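You operate a simulated robot arm through the tools that you are given. There is no shell and no other tool. Be economical: measure what you need, move in short steps, check, and stop when the job is done.

Carry out the task below with a simulated robot arm. There is one attempt and no reset: what you move stays moved.

TASK
Blow the bush with the white band dry, then the red one.
Fine: stand one at a time on the drip rack under the nozzle, take your hand away, hold the blue air button till its drops are gone, and set the first back.
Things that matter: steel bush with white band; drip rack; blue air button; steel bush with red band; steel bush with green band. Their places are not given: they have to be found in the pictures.

It is judged by the outcome, as a careful person would: the job done as asked, and still so three seconds after it is handed in. It fails if anything else is knocked over, pushed out of place, dropped, spilled or broken.

THE ROBOT
A 6-joint arm with a two-finger parallel gripper, fixed in place. Base frame: the origin is at the foot of the arm, x ahead of it, y to its left, z up. Lengths are in mm, angles in degrees, forces in N, time in s.
With the tool pointing down near the work surface it reaches from about 220 to 660 mm from the base axis. Its first joint turns from -66.0 to 66.0 degrees. Payload 2.9 kg.
Tool frame: the origin (TCP) lies between the finger pads and is the grasp point; the fingertips stand 30 mm ahead of it; z points along the fingers, y is the line along which they close. The gripper opens to 110 mm. The fingers are 20 mm wide and 10 mm thick; the gripper's body (48 by 112 mm) begins 55 mm behind the TCP.
Orientation is that of the tool frame in the base frame, as [roll, pitch, yaw] about the fixed x, y, z axes, in that order (R = Rz(yaw) Ry(pitch) Rx(roll)). With the fingers straight down and closing along the base's y, the tool's x points along the base's -x, its y along +y and its z along -z.

THE INTERFACE
- The arm moves only by the tool jog_arm. Its argument "steps" is a list of rows, each an object (a shift or turn left out is 0, a gripper value left out holds the last) with "xyz": the shift along the tool's x, y, z in mm, a list of three; "dr": the turn, a rotation vector about the tool's x, y, z in degrees, a list of three; "hand": the finger opening in mm, from 0 to 110. In form: [{"xyz": [dx, dy, dz], "dr": [rx, ry, rz], "hand": hand}, ...]. A call has 1 to 20 rows; each row is the pose to reach, as a shift and turn from the pose commanded when the call began, along the tool's axes at that moment. A row lasts 0.2 s, in which the tool goes at most 50 mm and 8.6 degrees; a call with a longer step from one row to the next is refused whole, and so is a gripper value outside its range. A pose out of reach is approached as far as the arm can. The call stops where the force on the tool passes 40 N (or 10 N more than at its start, if that is more) or the arm is blocked; 0.2 s more then pass. The fingers move at their own pace (about 108 mm/s each) and stop on an object; they squeeze with about 25 N. The grip force told is the motor's: it shows also when the fingers shut on nothing. Time passes only in rows, and 0.2 s behind the last, so rows that repeat a pose let the fingers close. It gives the time, the measured TCP pose, the force on the tool (base axes), the opening and the grip force at its end, in the units of the frame above (readings bear some noise).
- Cameras (640 x 400 px; columns grow to the right, rows downward): "scene" is fixed at [85.7, 427.2, 1398]; the picture's right is [-0.70, -0.71, 0.00], its down [-0.27, 0.26, -0.93] and it looks along [0.66, -0.65, -0.37] (base axes); focal length 327 px, centre (320, 200). "wrist" rides on the gripper at [-36, 0, -57] in the tool frame; the picture's right is [0.00, -1.00, 0.00], its down [0.97, 0.00, -0.24] and it looks along [0.24, 0.00, 0.97] (tool axes); focal length 218 px, centre (320, 200).
- grab_frame(camera): a new picture of that camera. No time passes.
- point_at(camera, pixels): for up to 12 pixels [column, row] of the newest picture of that camera ("zoom" is the newest enlarged one), the place [x, y, z] in the base frame of the surface seen there, good to about 2 mm, but the place of the scene camera against the robot may be out by one fixed shift of up to 12 mm in any direction. No time passes.
- enlarge(camera, box): a new picture of the part [left, top, right, bottom] of that camera's present view, enlarged. No time passes.
- close_job(): hands the job in; it is judged then, once.

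Work in short steps. Measure before you move; look again where a grasp or a placing could have gone wrong, and mend it. You have 80 turns and 54 pictures in all, those below and enlarged ones among them. Open the gripper and draw the arm clear of the work before you hand the job in, unless the task says otherwise; then end with one line.

The tools are called after "Call:" as name(argument=value, ...) on one line, values as JSON. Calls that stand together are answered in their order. jog_arm: Moves the arm, as the interface text tells. Its arguments: {"type":"object","properties":{"steps":{"type":"array","items":{"type":"object","properties":{"xyz":{"type":"array","items":{"type":"number"}},"dr":{"type":"array","items":{"type":"number"}},"hand":{"type":"number"}}}}},"required":["steps"]} The other tools are called the same way: grab_frame (camera) takes a picture; point_at (camera, pixels) gives the place of the surface under pixels of a picture; enlarge (camera, box) takes an enlarged picture of a part of a camera's view; close_job () hands the job in.

At the start:

```text
time_s: 0.0
ee_pos: [412.7, -233.8, 1204.6]
tcp_rot: [180.0, 0.1, 180.0]
ft_force: [0.1, -0.3, 0.7]
finger_gap: 109.9
gripper_force: 0.1
```

scene: 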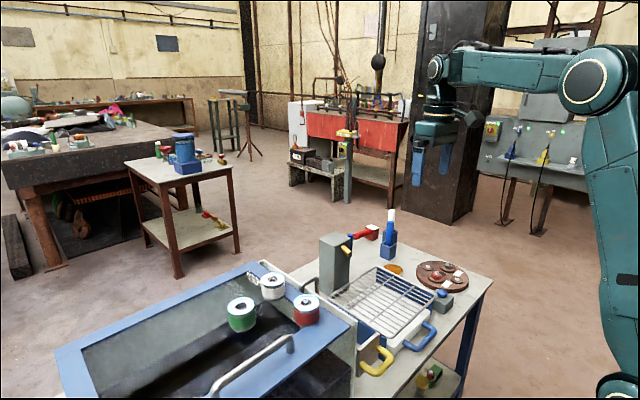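
wrist: 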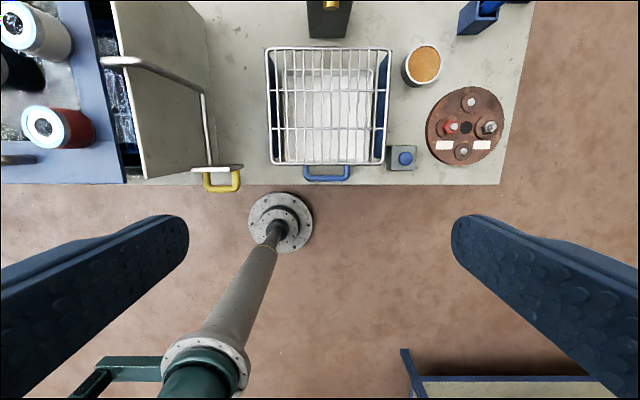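

The scene shows three bushes at about (242,313), (272,286), (306,310) and a drip rack at (380,300) with the button at about (440,295). I'll enlarge to see details.

Call:
enlarge(camera="scene", box=[200, 200, 500, 390])

Call:
enlarge(camera="wrist", box=[0, 0, 540, 200])

```text
2.11 times, centred on (350, 295) of scene
```

zoom: 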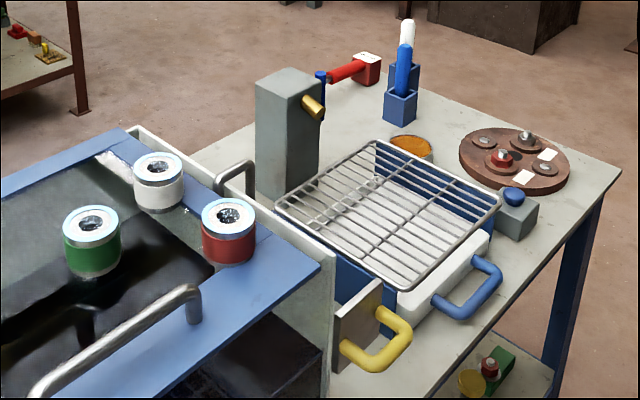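

```text
1.19 times, centred on (270, 100) of wrist
```

zoom: 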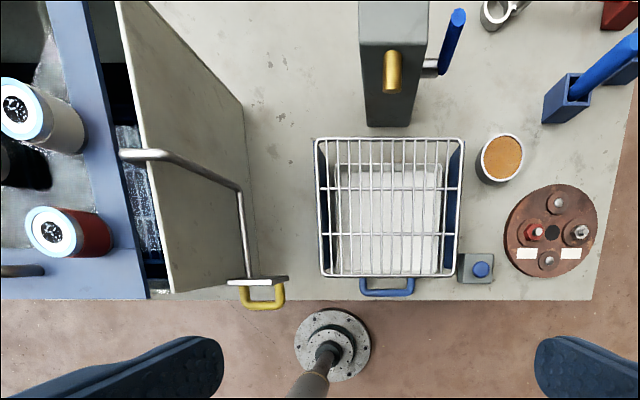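

The wrist picture shows white (18,30), red (42,127), rack (328,105), button (405,158), nozzle (330,5). I measure these with the wrist camera, which is not shifted.

Call:
grab_frame(camera="wrist")

Call:
point_at(camera="wrist", pixels=[[405, 158], [268, 48], [390, 48], [388, 163], [270, 163], [328, 105], [329, 5], [405, 168], [25, 127], [62, 128], [112, 150], [200, 100]])

Call:
grab_frame(camera="scene")

Call:
point_at(camera="scene", pixels=[[265, 278], [280, 279], [234, 302], [249, 303], [299, 301], [314, 302], [441, 293], [346, 251], [342, 241], [333, 235], [270, 270], [290, 290]])

```text
49 pictures are left
```

wrist: 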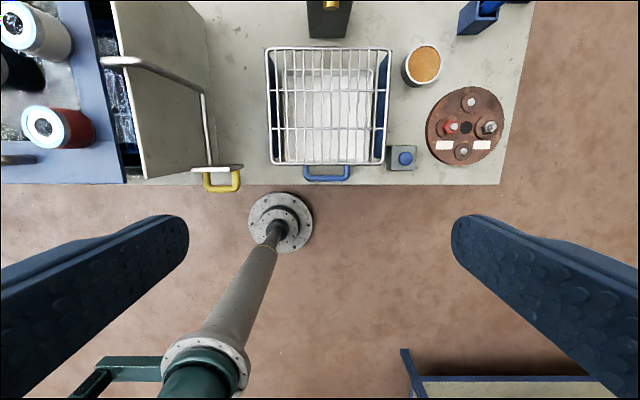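

```text
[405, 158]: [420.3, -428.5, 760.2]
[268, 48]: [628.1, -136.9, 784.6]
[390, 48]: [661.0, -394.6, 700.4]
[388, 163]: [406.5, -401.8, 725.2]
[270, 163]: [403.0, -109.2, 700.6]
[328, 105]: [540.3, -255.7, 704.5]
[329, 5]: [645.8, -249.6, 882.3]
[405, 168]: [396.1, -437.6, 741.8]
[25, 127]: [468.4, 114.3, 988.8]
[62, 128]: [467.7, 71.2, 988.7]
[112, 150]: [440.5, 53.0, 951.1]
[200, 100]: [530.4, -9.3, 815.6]
```

```text
48 pictures are left
```

scene: 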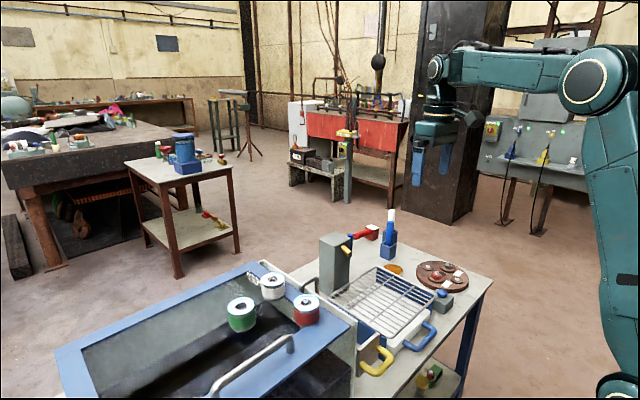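

```text
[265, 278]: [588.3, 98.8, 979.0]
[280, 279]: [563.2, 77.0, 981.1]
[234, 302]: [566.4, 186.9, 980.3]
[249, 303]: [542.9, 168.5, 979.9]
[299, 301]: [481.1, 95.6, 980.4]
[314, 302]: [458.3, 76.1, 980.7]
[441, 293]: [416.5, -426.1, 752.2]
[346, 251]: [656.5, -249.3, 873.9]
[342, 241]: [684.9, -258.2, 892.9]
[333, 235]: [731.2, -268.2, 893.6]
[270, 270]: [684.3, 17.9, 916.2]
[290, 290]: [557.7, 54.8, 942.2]
```

The bush tops are at z≈988 and the rack is on a lower table, at z≈785. I move the wrist camera lower over the rack to measure the rack, nozzle and button closely.

Call:
jog_arm(steps=[{"xyz": [-10, -10, 40]}, {"xyz": [-20, -15, 80]}, {"xyz": [-30, -20, 120]}, {"xyz": [-40, -25, 160]}, {"xyz": [-50, -30, 200]}, {"xyz": [-50, -30, 200]}])

Call:
grab_frame(camera="wrist")

```text
time_s: 1.4
ee_pos: [461.5, -264.3, 1002.8]
tcp_rot: [180.0, -0.1, 179.9]
ft_force: [0.4, 0.2, -0.5]
finger_gap: 110.0
gripper_force: 0.0
```

```text
47 pictures are left
```

wrist: 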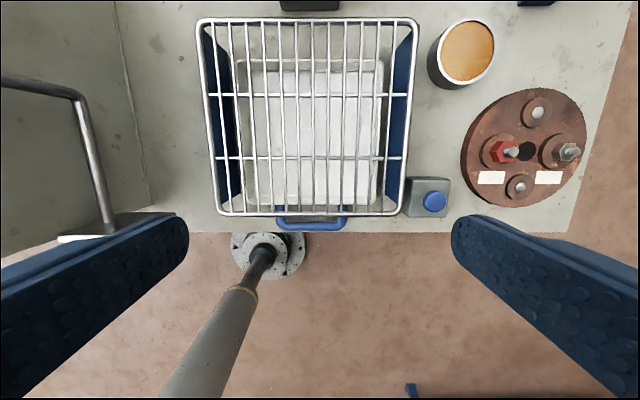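

Call:
enlarge(camera="wrist", box=[180, 0, 460, 230])

Call:
point_at(camera="wrist", pixels=[[198, 22], [417, 22], [308, 20], [308, 95], [308, 158], [308, 214], [402, 214], [215, 214], [435, 202], [412, 184], [440, 212], [435, 190]])

```text
1.74 times, centred on (320, 115) of wrist
```

zoom: 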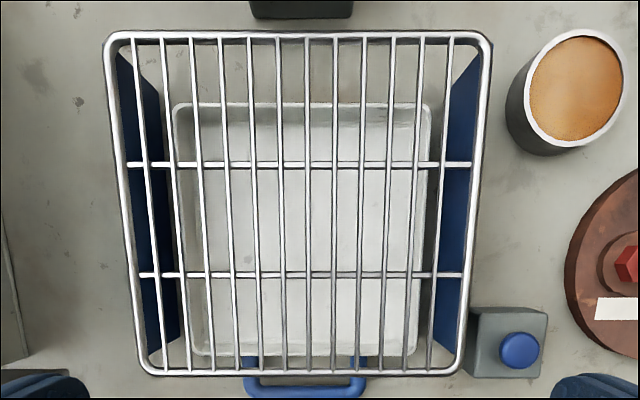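

```text
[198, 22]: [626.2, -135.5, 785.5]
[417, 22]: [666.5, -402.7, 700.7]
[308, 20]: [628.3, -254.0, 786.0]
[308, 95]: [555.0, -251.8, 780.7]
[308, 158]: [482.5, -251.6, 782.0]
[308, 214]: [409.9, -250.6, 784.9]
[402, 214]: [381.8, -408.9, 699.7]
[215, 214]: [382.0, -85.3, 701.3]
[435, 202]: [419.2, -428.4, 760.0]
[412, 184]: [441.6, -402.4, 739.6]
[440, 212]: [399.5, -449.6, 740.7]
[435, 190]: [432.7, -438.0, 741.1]
```

The rack top is at z≈785, x 410–628, y −140…−370, and the button top is at (419,−428,760). I tilt the wrist to see the nozzle.

Call:
jog_arm(steps=[{"dr": [0, -8, 0], "xyz": [5, 0, 10]}, {"dr": [0, -16, 0], "xyz": [10, 0, 20]}, {"dr": [0, -24, 0], "xyz": [20, 0, 30]}, {"dr": [0, -32, 0], "xyz": [30, 0, 40]}, {"dr": [0, -40, 0], "xyz": [40, 0, 50]}, {"dr": [0, -40, 0], "xyz": [40, 0, 50]}])

Call:
grab_frame(camera="wrist")

```text
time_s: 2.8
ee_pos: [422.8, -264.1, 953.2]
tcp_rot: [179.9, 40.1, -180.0]
ft_force: [0.5, 0.2, 0.0]
finger_gap: 109.8
gripper_force: 0.1
```

```text
45 pictures are left
```

wrist: 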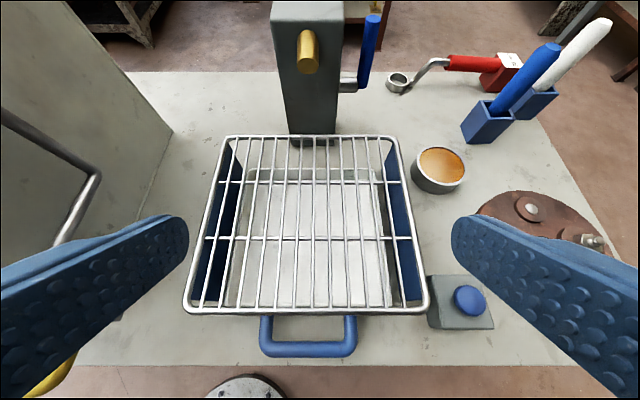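

Call:
enlarge(camera="wrist", box=[250, 0, 400, 150])

Call:
point_at(camera="wrist", pixels=[[308, 64], [308, 36], [300, 45], [317, 45], [310, 80], [372, 18], [366, 80], [347, 85], [330, 15], [308, 70]])

```text
2.67 times, centred on (325, 75) of wrist
```

zoom: 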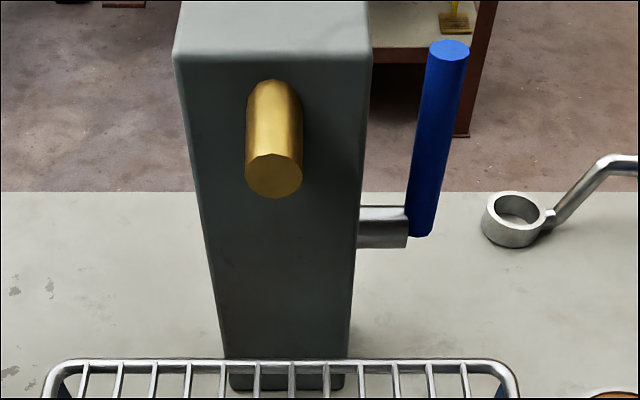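

```text
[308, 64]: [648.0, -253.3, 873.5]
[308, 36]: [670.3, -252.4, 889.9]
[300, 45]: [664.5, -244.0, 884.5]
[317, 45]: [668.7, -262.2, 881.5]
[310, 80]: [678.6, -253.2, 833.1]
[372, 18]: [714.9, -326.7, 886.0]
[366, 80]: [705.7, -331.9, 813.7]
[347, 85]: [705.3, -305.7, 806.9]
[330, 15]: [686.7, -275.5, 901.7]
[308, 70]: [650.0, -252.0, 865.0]
```

Call:
point_at(camera="zoom", pixels=[[273, 95], [273, 110], [273, 125], [273, 145], [273, 162], [273, 176], [273, 192], [255, 176], [292, 176]])

```text
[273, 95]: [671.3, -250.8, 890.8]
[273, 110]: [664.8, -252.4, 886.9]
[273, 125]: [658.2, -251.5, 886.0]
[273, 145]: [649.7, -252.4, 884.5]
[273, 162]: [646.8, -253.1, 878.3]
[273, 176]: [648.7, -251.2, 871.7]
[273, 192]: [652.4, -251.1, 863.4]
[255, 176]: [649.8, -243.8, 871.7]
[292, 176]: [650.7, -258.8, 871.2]
```

The nozzle tip is at (648,−252,871), aimed along −x and about 18–20° down, so the jet passes over the middle of the rack. Now I untilt and go to look at the bushes.

Call:
jog_arm(steps=[{"dr": [0, 8, 0], "xyz": [0, 0, -30]}, {"dr": [0, 16, 0], "xyz": [0, 0, -60]}, {"dr": [0, 24, 0], "xyz": [0, 0, -100]}, {"dr": [0, 32, 0], "xyz": [0, 0, -140]}, {"dr": [0, 40, 0], "xyz": [0, 0, -180]}, {"dr": [0, 40, 0], "xyz": [0, 0, -180]}])

```text
time_s: 4.2
ee_pos: [307.3, -261.9, 1092.0]
tcp_rot: [180.0, -0.1, 180.0]
ft_force: [0.0, 0.3, 0.7]
finger_gap: 110.0
gripper_force: 0.1
```

Call:
jog_arm(steps=[{"xyz": [-10, 30, -30]}, {"xyz": [-30, 70, -48]}, {"xyz": [-50, 110, -48]}, {"xyz": [-70, 150, -48]}, {"xyz": [-90, 190, -48]}, {"xyz": [-110, 230, -48]}, {"xyz": [-130, 270, -48]}, {"xyz": [-150, 310, -48]}, {"xyz": [-170, 345, -48]}, {"xyz": [-193, 372, -48]}, {"xyz": [-193, 372, -48]}])

Call:
grab_frame(camera="wrist")

```text
time_s: 6.6
ee_pos: [500.1, 108.6, 1140.9]
tcp_rot: [-180.0, 0.0, -179.9]
ft_force: [0.9, 0.4, 0.0]
finger_gap: 109.9
gripper_force: 0.1
```

```text
43 pictures are left
```

wrist: 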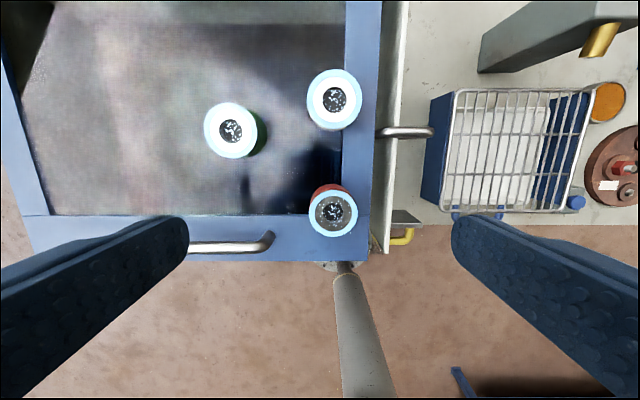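

Call:
enlarge(camera="wrist", box=[190, 50, 430, 270])

Call:
point_at(camera="wrist", pixels=[[335, 72], [335, 126], [310, 99], [360, 99], [333, 190], [333, 234], [313, 212], [355, 212], [206, 130], [256, 130], [230, 106], [230, 156]])

Call:
point_at(camera="wrist", pixels=[[362, 30], [362, 150], [300, 150], [310, 235], [230, 248], [270, 236], [347, 50], [379, 50], [400, 132], [428, 132], [405, 80]])

```text
1.82 times, centred on (310, 160) of wrist
```

zoom: 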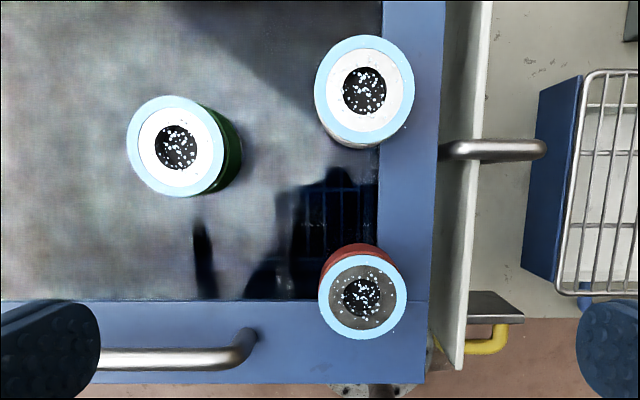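

```text
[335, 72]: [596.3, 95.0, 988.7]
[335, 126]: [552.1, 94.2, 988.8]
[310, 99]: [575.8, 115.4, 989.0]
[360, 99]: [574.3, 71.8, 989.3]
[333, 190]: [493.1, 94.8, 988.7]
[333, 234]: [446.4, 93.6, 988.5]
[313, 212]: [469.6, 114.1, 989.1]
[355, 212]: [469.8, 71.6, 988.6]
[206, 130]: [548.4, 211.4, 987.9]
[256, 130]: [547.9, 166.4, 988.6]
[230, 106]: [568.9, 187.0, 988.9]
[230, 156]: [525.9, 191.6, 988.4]
```

```text
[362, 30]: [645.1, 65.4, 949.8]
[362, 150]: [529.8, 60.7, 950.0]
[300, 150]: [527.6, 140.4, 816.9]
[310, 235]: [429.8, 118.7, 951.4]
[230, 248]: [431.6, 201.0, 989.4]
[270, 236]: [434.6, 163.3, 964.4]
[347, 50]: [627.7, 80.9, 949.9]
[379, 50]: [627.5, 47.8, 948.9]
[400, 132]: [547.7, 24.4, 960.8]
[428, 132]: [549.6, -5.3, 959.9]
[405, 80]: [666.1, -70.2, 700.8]
```

White is centred at (574,94) and red at (470,93.5), tops z≈989, Ø≈45, standing on z≈949. I approach white from above with the fingers at 75 mm.

Call:
jog_arm(steps=[{"xyz": [-37, -7, 20], "hand": 75}, {"xyz": [-74, -14.6, 40]}, {"xyz": [-74, -14.6, 80]}, {"xyz": [-74, -14.6, 110]}, {"xyz": [-74, -14.6, 110]}])

Call:
grab_frame(camera="wrist")

```text
time_s: 7.8
ee_pos: [576.3, 92.5, 1029.8]
tcp_rot: [179.9, 0.0, 180.0]
ft_force: [-0.3, 0.0, -1.0]
finger_gap: 75.0
gripper_force: 0.1
```

```text
41 pictures are left
```

wrist: 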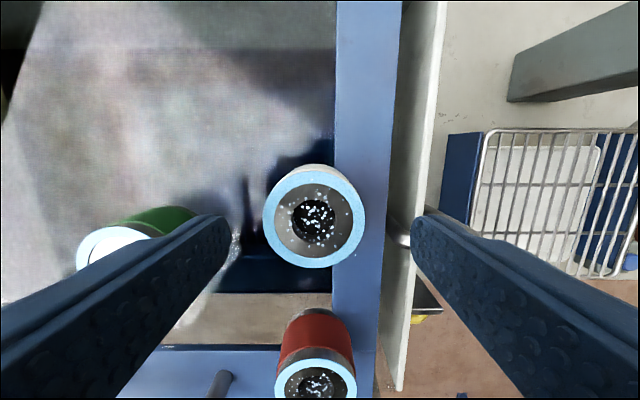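

Call:
point_at(camera="wrist", pixels=[[267, 218], [362, 218], [315, 173], [315, 264], [352, 60], [300, 268]])

```text
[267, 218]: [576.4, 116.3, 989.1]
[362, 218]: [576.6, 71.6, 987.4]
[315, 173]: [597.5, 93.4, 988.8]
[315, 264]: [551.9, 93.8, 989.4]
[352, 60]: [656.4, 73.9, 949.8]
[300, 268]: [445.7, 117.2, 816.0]
```

The centre is (574.7,93.9); I correct by ~1.5 mm, lower to z=983.5 and close.

Call:
jog_arm(steps=[{"xyz": [1.5, 1.4, 20]}, {"xyz": [1.5, 1.4, 36]}, {"xyz": [1.5, 1.4, 46.3]}, {"xyz": [1.5, 1.4, 46.3]}, {"xyz": [1.5, 1.4, 46.3], "hand": 30}, {"xyz": [1.5, 1.4, 46.3], "hand": 30}, {"xyz": [1.5, 1.4, 46.3], "hand": 30}])

```text
time_s: 9.4
ee_pos: [572.6, 95.4, 982.5]
tcp_rot: [-180.0, 0.0, -179.9]
ft_force: [0.6, 0.9, 0.7]
finger_gap: 47.8
gripper_force: 25.1
```

White is gripped (gap 47.8, 25 N). I lift it and carry it over the rack.

Call:
jog_arm(steps=[{"xyz": [0, 0, -20]}, {"xyz": [0, 0, -60]}, {"xyz": [0, 0, -100]}, {"xyz": [5, -10, -130]}, {"xyz": [14, -50, -130]}, {"xyz": [20, -90, -130]}, {"xyz": [28, -130, -130]}, {"xyz": [36, -170, -130]}, {"xyz": [44, -210, -130]}, {"xyz": [52, -250, -130]}, {"xyz": [60, -290, -130]}, {"xyz": [66, -325, -130]}, {"xyz": [69, -346, -130]}, {"xyz": [69, -346, -130]}])

Call:
grab_frame(camera="wrist")

```text
time_s: 12.4
ee_pos: [501.9, -251.7, 1112.6]
tcp_rot: [179.9, 0.0, 179.9]
ft_force: [-0.2, -0.4, -2.8]
finger_gap: 48.1
gripper_force: 25.3
```

```text
40 pictures are left
```

wrist: 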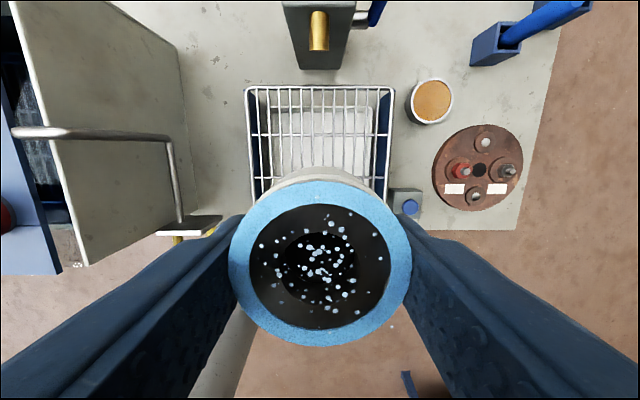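

White is held squarely. I lower over the rack centre (x≈509, y≈−252) to a centimetre above the wires and check.

Call:
jog_arm(steps=[{"xyz": [-6, 0, 40]}, {"xyz": [-6, 0, 85]}, {"xyz": [-6, 0, 130]}, {"xyz": [-6, 0, 175]}, {"xyz": [-6, 0, 220]}, {"xyz": [-6, 0, 255]}, {"xyz": [-6, 0, 275]}, {"xyz": [-6, 0, 280]}, {"xyz": [-6, 0, 280]}])

Call:
enlarge(camera="scene", box=[290, 200, 490, 360])

Call:
grab_frame(camera="wrist")

```text
time_s: 14.4
ee_pos: [509.1, -250.5, 833.1]
tcp_rot: [-179.9, 0.0, -180.0]
ft_force: [0.5, -1.0, -3.0]
finger_gap: 48.2
gripper_force: 25.1
```

```text
2.50 times, centred on (390, 280) of scene
```

zoom: 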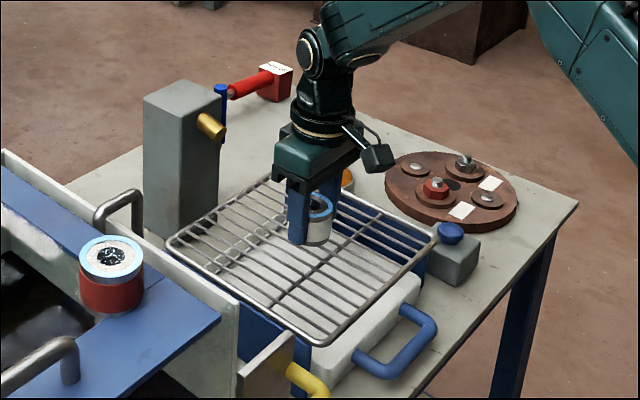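

```text
38 pictures are left
```

wrist: 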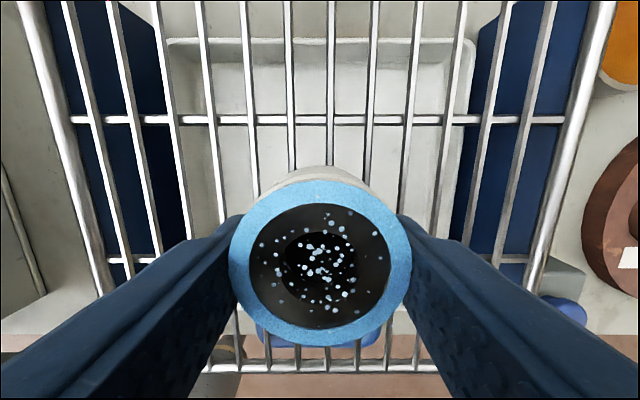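

It hangs ~12 mm above the wires. I lower gently to just above contact.

Call:
jog_arm(steps=[{"xyz": [0, 0, 5]}, {"xyz": [0, 0, 9]}, {"xyz": [0, 0, 11]}, {"xyz": [0, 0, 11]}])

Call:
point_at(camera="wrist", pixels=[[329, 60], [290, 60], [250, 60], [211, 80]])

```text
time_s: 15.4
ee_pos: [508.7, -250.3, 822.1]
tcp_rot: [180.0, 0.0, 180.0]
ft_force: [-0.3, 0.2, -3.3]
finger_gap: 48.1
gripper_force: 25.0
```

```text
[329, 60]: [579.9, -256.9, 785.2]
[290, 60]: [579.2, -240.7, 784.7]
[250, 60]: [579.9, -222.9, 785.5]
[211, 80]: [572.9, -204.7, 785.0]
```

Wires lie at y −257 and −240.7, so I shift 2 mm to centre between them and lower until it touches.

Call:
jog_arm(steps=[{"xyz": [0, 2, 0]}, {"xyz": [0, 2, 1]}, {"xyz": [0, 2, 2]}, {"xyz": [0, 2, 2]}])

```text
time_s: 16.4
ee_pos: [509.8, -249.4, 820.5]
tcp_rot: [180.0, 0.0, 180.0]
ft_force: [-4.6, 1.1, 11.3]
finger_gap: 48.0
gripper_force: 25.3
```

Contact is felt (+11 N upward at z≈820). I open and withdraw upward.

Call:
jog_arm(steps=[{"hand": 65}, {"hand": 70}, {"hand": 75, "xyz": [0, 0, -10]}, {"xyz": [0, 0, -40]}, {"xyz": [0, 0, -80]}, {"xyz": [0, 0, -110]}, {"xyz": [0, 0, -110]}])

Call:
grab_frame(camera="wrist")

```text
time_s: 18.0
ee_pos: [508.8, -249.7, 930.6]
tcp_rot: [180.0, -0.1, 180.0]
ft_force: [0.7, 0.2, 1.8]
finger_gap: 74.8
gripper_force: 0.0
```

```text
37 pictures are left
```

wrist: 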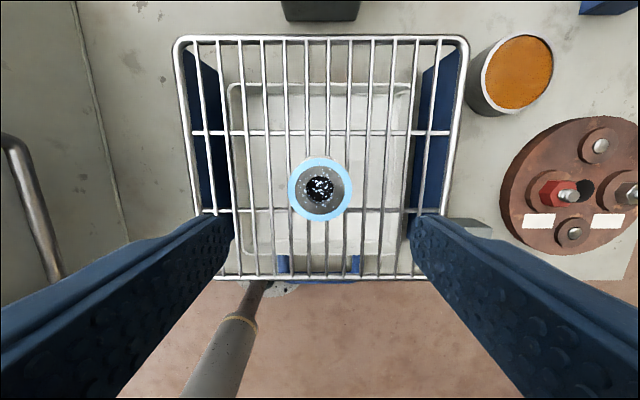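

White stands on the rack. I move over the button at (419.5,−428) with the fingers closed.

Call:
jog_arm(steps=[{"xyz": [15, -35, 0], "hand": 0}, {"xyz": [35, -75, 0]}, {"xyz": [55, -115, 0]}, {"xyz": [75, -150, 0]}, {"xyz": [89, -178.5, 0]}, {"xyz": [89, -178.5, 40]}, {"xyz": [89, -178.5, 80]}, {"xyz": [89, -178.5, 80]}])

Call:
grab_frame(camera="wrist")

Call:
enlarge(camera="scene", box=[340, 200, 500, 330])

```text
time_s: 19.8
ee_pos: [418.7, -428.5, 848.9]
tcp_rot: [180.0, 0.0, 180.0]
ft_force: [0.6, 0.1, 0.5]
finger_gap: 0.0
gripper_force: 24.5
```

```text
36 pictures are left
```

wrist: 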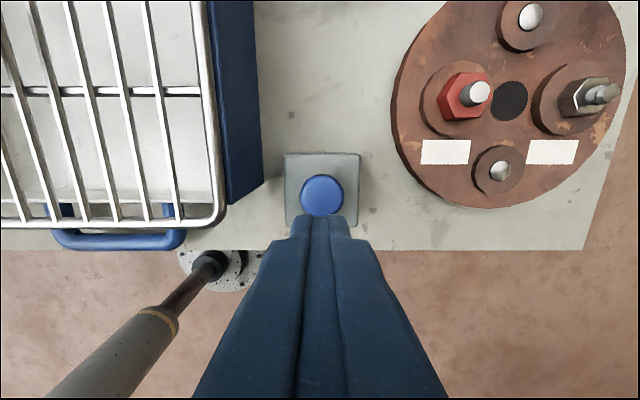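

```text
3.08 times, centred on (420, 265) of scene
```

zoom: 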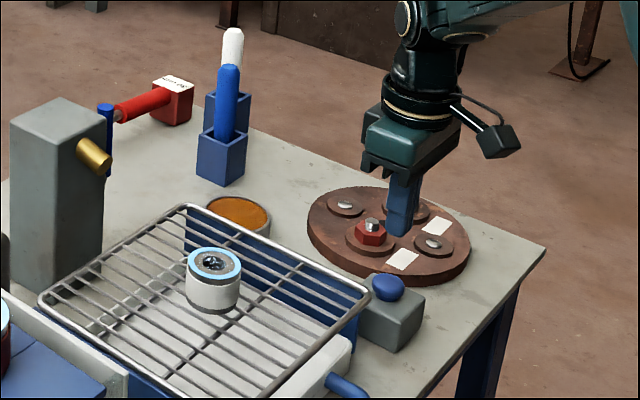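

Call:
point_at(camera="wrist", pixels=[[304, 195], [341, 195], [322, 178], [322, 205], [322, 192]])

```text
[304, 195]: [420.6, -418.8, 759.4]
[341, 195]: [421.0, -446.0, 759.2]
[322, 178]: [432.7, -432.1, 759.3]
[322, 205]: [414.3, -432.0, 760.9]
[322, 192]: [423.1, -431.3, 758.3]
```

Button centre ≈(419.5,−431.5), top z≈760. I lower onto it and press a few mm, watching the force.

Call:
jog_arm(steps=[{"xyz": [-0.5, -2.5, 25]}, {"xyz": [-0.5, -2.5, 45]}, {"xyz": [-0.5, -2.5, 55]}, {"xyz": [-0.5, -2.5, 59]}, {"xyz": [-0.5, -2.5, 61]}, {"xyz": [-0.5, -2.5, 63]}, {"xyz": [-0.5, -2.5, 63]}])

Call:
enlarge(camera="scene", box=[340, 200, 500, 330])

```text
time_s: 21.4
ee_pos: [421.7, -429.5, 787.8]
tcp_rot: [-180.0, -0.1, 179.9]
ft_force: [0.0, -0.5, 1.2]
finger_gap: 0.0
gripper_force: 25.4
```

```text
3.08 times, centred on (420, 265) of scene
```

zoom: 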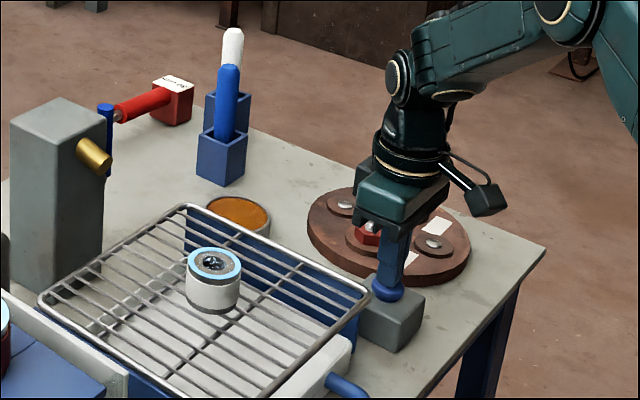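

The tip is at the button with barely any force; I press further 1 mm at a time.

Call:
jog_arm(steps=[{"xyz": [0, 0, 1]}, {"xyz": [0, 0, 2]}, {"xyz": [0, 0, 3]}, {"xyz": [0, 0, 3]}])

Call:
enlarge(camera="scene", box=[340, 200, 500, 330])

```text
time_s: 22.4
ee_pos: [419.6, -430.2, 785.0]
tcp_rot: [-180.0, 0.0, -180.0]
ft_force: [-1.2, 0.3, 2.8]
finger_gap: 0.0
gripper_force: 24.9
```

```text
3.08 times, centred on (420, 265) of scene
```

zoom: 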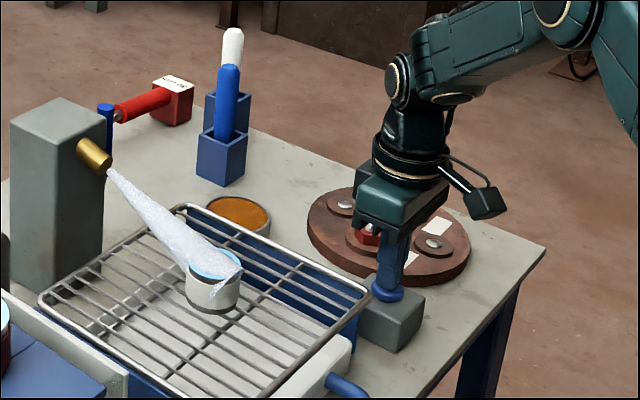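

The air jet is on and hits the bush right on its bore. I hold it.

Call:
jog_arm(steps=[{"xyz": [0, 0, 0.5]}, {"xyz": [0, 0, 0.5]}, {"xyz": [0, 0, 0.5]}, {"xyz": [0, 0, 0.5]}, {"xyz": [0, 0, 0.5]}, {"xyz": [0, 0, 0.5]}, {"xyz": [0, 0, 0.5]}, {"xyz": [0, 0, 0.5]}, {"xyz": [0, 0, 0.5]}, {"xyz": [0, 0, 0.5]}, {"xyz": [0, 0, 0.5]}, {"xyz": [0, 0, 0.5]}, {"xyz": [0, 0, 0.5]}, {"xyz": [0, 0, 0.5]}, {"xyz": [0, 0, 0.5]}])

Call:
enlarge(camera="scene", box=[350, 240, 430, 300])

```text
time_s: 25.6
ee_pos: [419.9, -430.1, 784.1]
tcp_rot: [-180.0, 0.0, -180.0]
ft_force: [0.4, -0.3, 2.9]
finger_gap: 0.0
gripper_force: 24.8
```

```text
6.67 times, centred on (390, 270) of scene
```

zoom: 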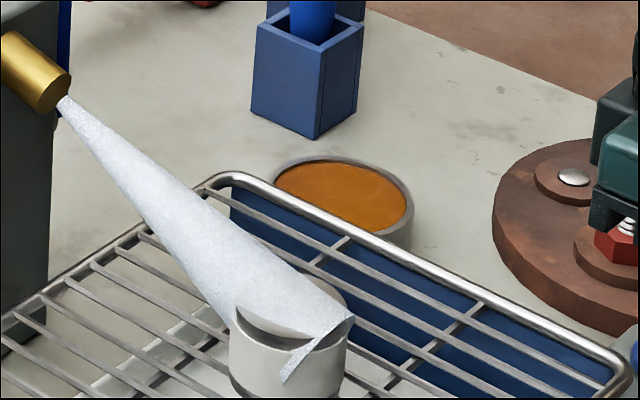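

The wet blue rim has gone; I hold a few seconds more, then release and look.

Call:
jog_arm(steps=[{}, {}, {}, {}, {}, {}, {}, {}, {}, {}, {}, {}, {}, {}, {"xyz": [0, 0, -5]}, {"xyz": [0, 0, -15]}, {"xyz": [0, 0, -50]}, {"xyz": [0, 0, -90]}, {"xyz": [0, 0, -90]}])

Call:
enlarge(camera="scene", box=[350, 240, 430, 300])

```text
time_s: 29.6
ee_pos: [420.1, -430.1, 872.9]
tcp_rot: [-180.0, 0.0, -179.9]
ft_force: [-0.1, 0.0, 0.1]
finger_gap: 0.1
gripper_force: 25.0
```

```text
6.67 times, centred on (390, 270) of scene
```

zoom: 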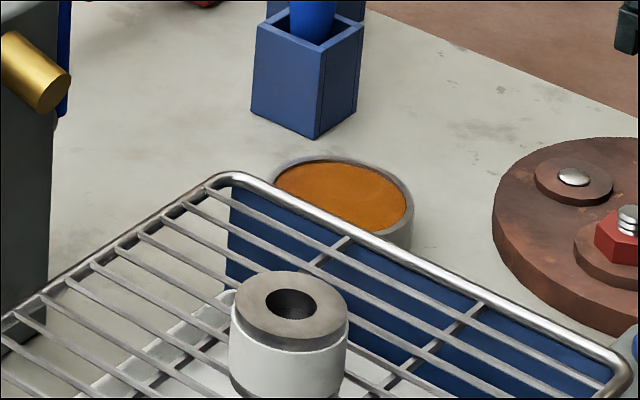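

White is dry: plain grey rim, no drops. I go back above it with the hand open.

Call:
jog_arm(steps=[{"xyz": [0, 0, -40]}, {"xyz": [-15, 35, -56.5], "hand": 75}, {"xyz": [-35, 75, -56.5]}, {"xyz": [-55, 115, -56.5]}, {"xyz": [-75, 150, -56.5]}, {"xyz": [-88.5, 181, -56.5]}, {"xyz": [-88.5, 181, -56.5]}])

Call:
grab_frame(camera="wrist")

```text
time_s: 31.2
ee_pos: [509.7, -250.2, 931.5]
tcp_rot: [180.0, 0.0, -180.0]
ft_force: [0.1, -0.4, -0.4]
finger_gap: 74.9
gripper_force: 0.0
```

```text
30 pictures are left
```

wrist: 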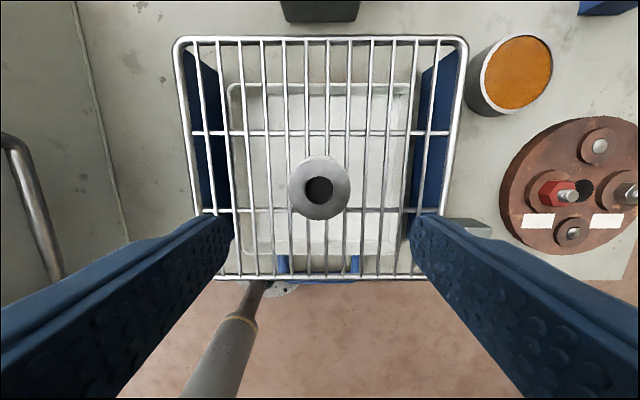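

Dry, drop-free bore seen at (319,189). I descend, grip and lift.

Call:
jog_arm(steps=[{"xyz": [0, 0, 40]}, {"xyz": [0, 0, 75]}, {"xyz": [0, 0, 100]}, {"xyz": [0, 0, 109]}, {"xyz": [0, 0, 109]}, {"xyz": [0, 0, 109], "hand": 30}, {"xyz": [0, 0, 109]}, {"xyz": [0, 0, 109]}, {"xyz": [0, 0, 95]}, {"xyz": [0, 0, 60]}, {"xyz": [0, 0, 20]}, {"xyz": [0, 0, -30]}, {"xyz": [0, 0, -80]}, {"xyz": [0, 0, -130]}, {"xyz": [0, 0, -180]}, {"xyz": [0, 0, -180]}])

Call:
grab_frame(camera="wrist")

```text
time_s: 34.6
ee_pos: [508.4, -248.8, 1110.9]
tcp_rot: [-180.0, -0.1, -180.0]
ft_force: [0.9, 0.0, -3.7]
finger_gap: 47.8
gripper_force: 25.3
```

```text
29 pictures are left
```

wrist: 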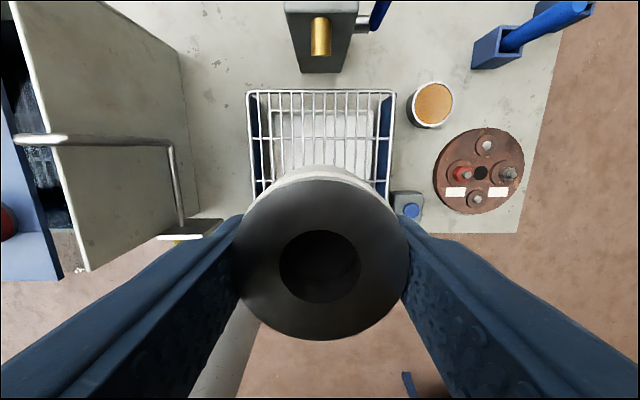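

I carry white back to its spot, first stopping ~12 mm above it.

Call:
jog_arm(steps=[{"xyz": [-3, 20, -3]}, {"xyz": [-10, 60, -3]}, {"xyz": [-18, 100, -3]}, {"xyz": [-26, 140, -3]}, {"xyz": [-34, 180, -3]}, {"xyz": [-42, 220, -3]}, {"xyz": [-50, 260, -3]}, {"xyz": [-56, 300, -3]}, {"xyz": [-61, 335, -3]}, {"xyz": [-63, 344, 10]}, {"xyz": [-63, 344, 50]}, {"xyz": [-63, 344, 90]}, {"xyz": [-63, 344, 115]}, {"xyz": [-63, 344, 115]}])

Call:
grab_frame(camera="wrist")

```text
time_s: 37.6
ee_pos: [571.3, 94.9, 996.7]
tcp_rot: [-180.0, 0.1, 180.0]
ft_force: [0.2, -0.2, -2.6]
finger_gap: 47.9
gripper_force: 25.4
```

```text
28 pictures are left
```

wrist: 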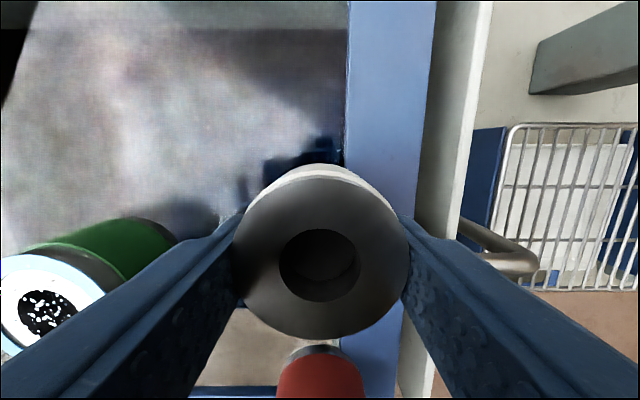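

Call:
jog_arm(steps=[{"xyz": [-1, 0, 5]}, {"xyz": [-1, 0, 9]}, {"xyz": [-1, 0, 11]}, {"xyz": [-1, 0, 12]}, {"xyz": [-1, 0, 12]}])

```text
time_s: 38.8
ee_pos: [572.5, 95.6, 982.6]
tcp_rot: [-179.9, 0.0, 180.0]
ft_force: [-0.4, 0.3, -3.2]
finger_gap: 47.6
gripper_force: 25.5
```

Still hanging (−3 N); I feel for contact in 0.5 mm steps.

Call:
jog_arm(steps=[{"xyz": [0, 0, 0.5]}, {"xyz": [0, 0, 1]}, {"xyz": [0, 0, 1]}])

```text
time_s: 39.6
ee_pos: [572.3, 95.9, 981.9]
tcp_rot: [-180.0, 0.0, 179.9]
ft_force: [-1.8, 0.9, 1.9]
finger_gap: 47.8
gripper_force: 25.3
```

Contact reached (+2 N). I release and rise.

Call:
jog_arm(steps=[{"hand": 60}, {"hand": 70}, {"hand": 75, "xyz": [0, 0, -5]}, {"xyz": [0, 0, -30]}, {"xyz": [0, 0, -60]}, {"xyz": [40, 0, -60]}, {"xyz": [80, 0, -60]}, {"xyz": [104, 0, -60]}, {"xyz": [104, 0, -60]}])

Call:
grab_frame(camera="wrist")

Call:
enlarge(camera="scene", box=[200, 230, 360, 350])

```text
time_s: 41.6
ee_pos: [468.4, 95.5, 1041.7]
tcp_rot: [-180.0, 0.0, -179.9]
ft_force: [-0.3, -0.1, 0.1]
finger_gap: 75.2
gripper_force: 0.0
```

```text
27 pictures are left
```

wrist: 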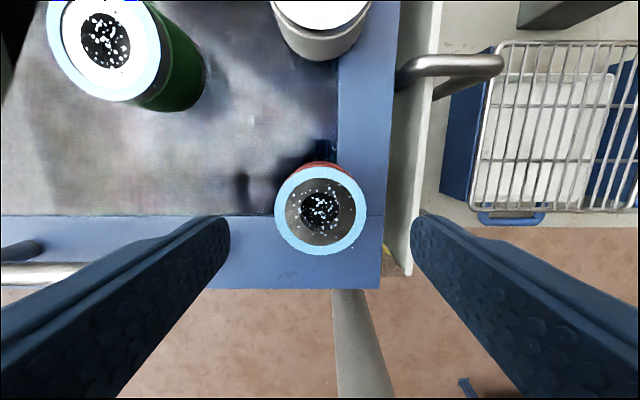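

```text
3.33 times, centred on (280, 290) of scene
```

zoom: 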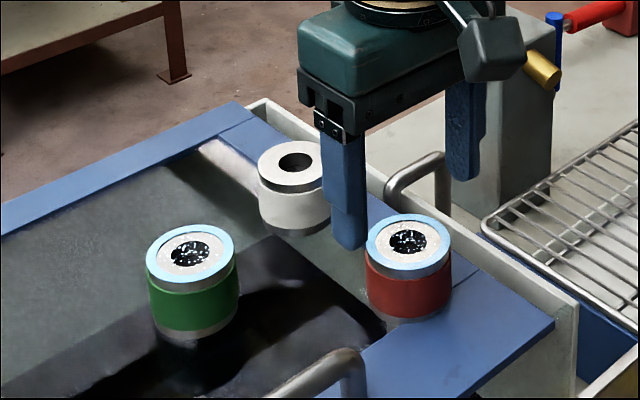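

White is back upright and dry. I measure red's rim at (320,210).

Call:
point_at(camera="wrist", pixels=[[277, 211], [364, 211], [320, 169], [320, 252], [276, 0], [366, 0], [322, 28]])

```text
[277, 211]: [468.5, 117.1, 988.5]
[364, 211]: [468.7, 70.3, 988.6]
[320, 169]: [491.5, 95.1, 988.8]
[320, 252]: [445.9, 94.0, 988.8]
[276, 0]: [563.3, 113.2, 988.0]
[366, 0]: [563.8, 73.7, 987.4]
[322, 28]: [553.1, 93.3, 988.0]
```

Call:
jog_arm(steps=[{"xyz": [0, -1, 25]}, {"xyz": [0, -1, 45]}, {"xyz": [0, -1, 58]}, {"xyz": [0, -1, 58]}, {"xyz": [0, -1, 58], "hand": 30}, {"xyz": [0, -1, 58]}, {"xyz": [0, -1, 58]}])

```text
time_s: 43.2
ee_pos: [467.5, 93.9, 984.7]
tcp_rot: [180.0, 0.0, -180.0]
ft_force: [0.2, 0.5, 0.6]
finger_gap: 48.1
gripper_force: 25.1
```

Red is gripped. I lift it, carry it over the rack and lower to ~12 mm above the wires.

Call:
jog_arm(steps=[{"xyz": [0, 0, -20]}, {"xyz": [0, 0, -60]}, {"xyz": [0, 0, -100]}, {"xyz": [-2, -10, -130]}, {"xyz": [-6, -55, -130]}, {"xyz": [-10, -100, -130]}, {"xyz": [-15, -145, -130]}, {"xyz": [-20, -190, -130]}, {"xyz": [-25, -235, -130]}, {"xyz": [-30, -280, -130]}, {"xyz": [-36, -320, -130]}, {"xyz": [-40, -343, -110]}, {"xyz": [-40, -343, -70]}, {"xyz": [-40, -343, -25]}, {"xyz": [-40, -343, 20]}, {"xyz": [-40, -343, 65]}, {"xyz": [-40, -343, 105]}, {"xyz": [-40, -343, 135]}, {"xyz": [-40, -343, 150]}, {"xyz": [-40, -343, 150]}])

Call:
grab_frame(camera="wrist")

```text
time_s: 47.4
ee_pos: [510.1, -249.2, 835.1]
tcp_rot: [179.9, 0.0, -180.0]
ft_force: [-0.5, -0.1, -3.4]
finger_gap: 48.3
gripper_force: 24.6
```

```text
25 pictures are left
```

wrist: 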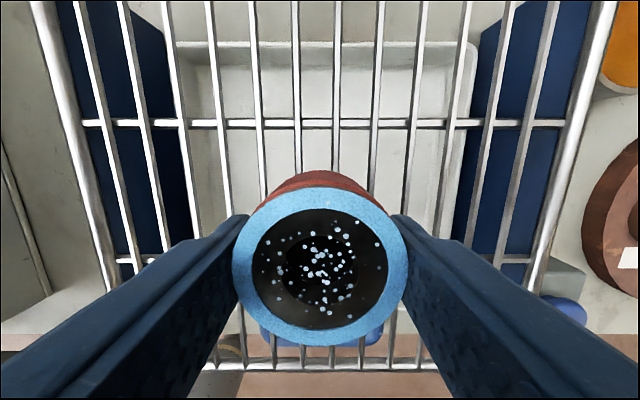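

Call:
jog_arm(steps=[{"xyz": [0, 0, 5]}, {"xyz": [0, 0, 9]}, {"xyz": [0, 0, 11]}, {"xyz": [0, 0, 12]}, {"xyz": [0, 0, 12.5]}, {"xyz": [0, 0, 12.5]}])

```text
time_s: 48.8
ee_pos: [509.6, -248.7, 823.2]
tcp_rot: [180.0, 0.1, 180.0]
ft_force: [-1.7, 2.8, 8.5]
finger_gap: 48.0
gripper_force: 24.8
```

Contact (+8.5 N). I release, rise and head to the button with the fingers closed.

Call:
jog_arm(steps=[{"hand": 65}, {"hand": 70}, {"hand": 75, "xyz": [0, 0, -10]}, {"xyz": [0, 0, -40]}, {"xyz": [0, 0, -80]}, {"xyz": [0, 0, -110]}, {"xyz": [15, -35, -110]}, {"xyz": [35, -75, -110], "hand": 0}, {"xyz": [55, -115, -110]}, {"xyz": [75, -150, -110]}, {"xyz": [89, -181, -110]}, {"xyz": [89, -181, -70]}, {"xyz": [89, -181, -30]}, {"xyz": [89, -181, -30]}])

Call:
enlarge(camera="scene", box=[340, 200, 500, 330])

```text
time_s: 51.8
ee_pos: [419.7, -430.0, 852.5]
tcp_rot: [-179.9, 0.1, 180.0]
ft_force: [0.4, -0.2, -0.2]
finger_gap: 0.1
gripper_force: 25.1
```

```text
3.08 times, centred on (420, 265) of scene
```

zoom: 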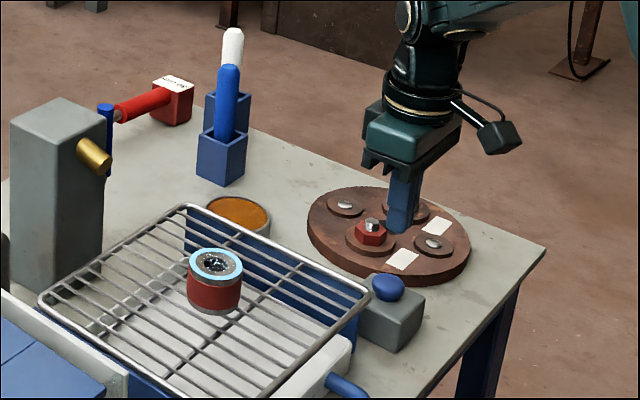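

Red stands in the same spot. I press the button down to z≈784.3 and hold.

Call:
jog_arm(steps=[{"xyz": [0, 0, 30]}, {"xyz": [0, 0, 52]}, {"xyz": [0, 0, 60]}, {"xyz": [0, 0, 64]}, {"xyz": [0, 0, 66]}, {"xyz": [0, 0, 67]}, {"xyz": [0, 0, 68]}, {"xyz": [0, 0, 68]}, {"xyz": [0, 0, 68]}])

Call:
enlarge(camera="scene", box=[340, 200, 500, 330])

```text
time_s: 53.8
ee_pos: [420.2, -430.2, 783.7]
tcp_rot: [180.0, 0.0, 180.0]
ft_force: [-0.5, -1.4, 2.8]
finger_gap: 0.2
gripper_force: 24.6
```

```text
3.08 times, centred on (420, 265) of scene
```

zoom: 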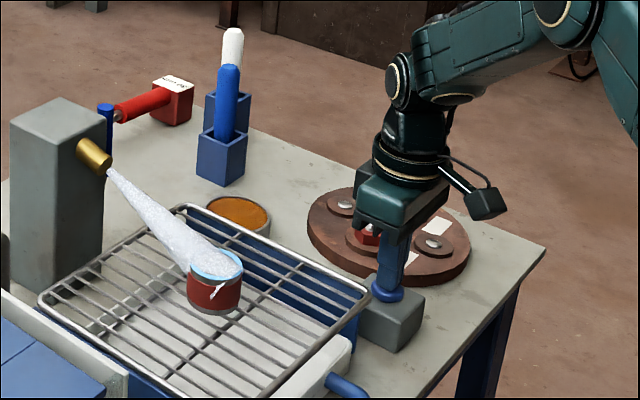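

The jet blows on red; I hold about 4 s, then a bit more and release upward.

Call:
jog_arm(steps=[{}, {}, {}, {}, {}, {}, {}, {}, {}, {}, {}, {}, {}, {}, {}, {}, {}, {}, {}, {}])

Call:
jog_arm(steps=[{}, {}, {}, {}, {}, {}, {}, {}, {}, {}, {"xyz": [0, 0, -5]}, {"xyz": [0, 0, -15]}, {"xyz": [0, 0, -50]}, {"xyz": [0, 0, -90]}, {"xyz": [0, 0, -130]}, {"xyz": [0, 0, -130]}])

Call:
enlarge(camera="scene", box=[350, 240, 430, 300])

```text
time_s: 58.0
ee_pos: [420.2, -429.7, 782.5]
tcp_rot: [-179.9, 0.0, -180.0]
ft_force: [0.4, -0.9, 3.1]
finger_gap: 0.1
gripper_force: 24.9
```

```text
time_s: 61.4
ee_pos: [421.0, -428.6, 915.1]
tcp_rot: [180.0, 0.1, -180.0]
ft_force: [0.0, -0.3, -0.3]
finger_gap: 0.0
gripper_force: 24.7
```

```text
6.67 times, centred on (390, 270) of scene
```

zoom: 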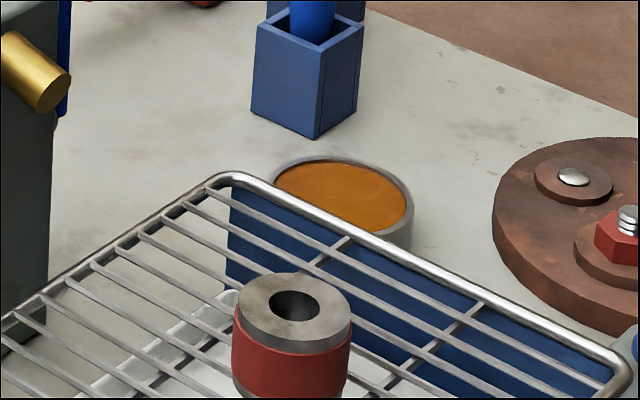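

Red is dry too and, as asked, only the first is set back, so red stays on the rack. I open the gripper, draw clear and check the whole scene.

Call:
jog_arm(steps=[{"xyz": [10, 0, -40]}, {"xyz": [20, 10, -80], "hand": 100}, {"xyz": [40, 30, -120]}, {"xyz": [60, 60, -160]}, {"xyz": [80, 90, -190]}, {"xyz": [100, 120, -200]}, {"xyz": [100, 120, -200]}])

Call:
enlarge(camera="scene", box=[200, 200, 500, 390])

```text
refused: row 4 steps farther than a row can; nothing moved
```

```text
2.11 times, centred on (350, 295) of scene
```

zoom: 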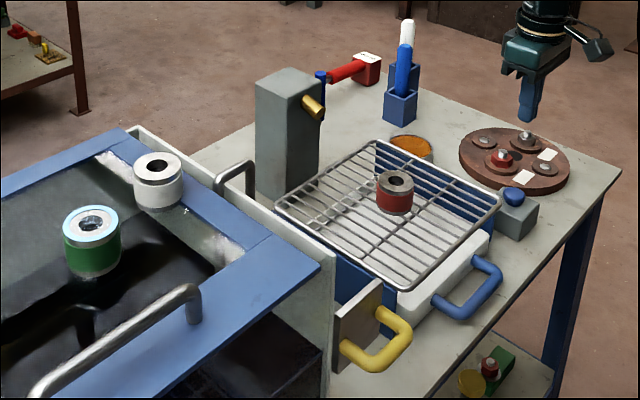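

The scene is tidy; the move was refused for step size, so I repeat it in smaller steps.

Call:
jog_arm(steps=[{"xyz": [10, 0, -35]}, {"xyz": [20, 10, -70], "hand": 100}, {"xyz": [35, 25, -105]}, {"xyz": [50, 45, -140]}, {"xyz": [65, 65, -170]}, {"xyz": [80, 85, -190]}, {"xyz": [80, 85, -190]}])

Call:
grab_frame(camera="scene")

```text
time_s: 63.0
ee_pos: [339.0, -344.9, 1103.2]
tcp_rot: [-179.9, 0.0, -180.0]
ft_force: [-0.3, 0.6, -0.6]
finger_gap: 99.8
gripper_force: 0.0
```

```text
20 pictures are left
```

scene: 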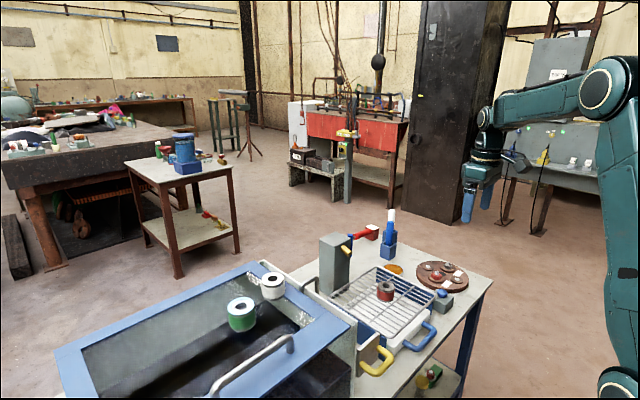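

Everything is in place and the arm is clear with the gripper open, so I hand in.

Call:
close_job()

```text
The job is handed in.
```

The white-band bush was blown dry and set back in its place, then the red-band bush was blown dry and left standing on the drip rack; nothing else was moved.
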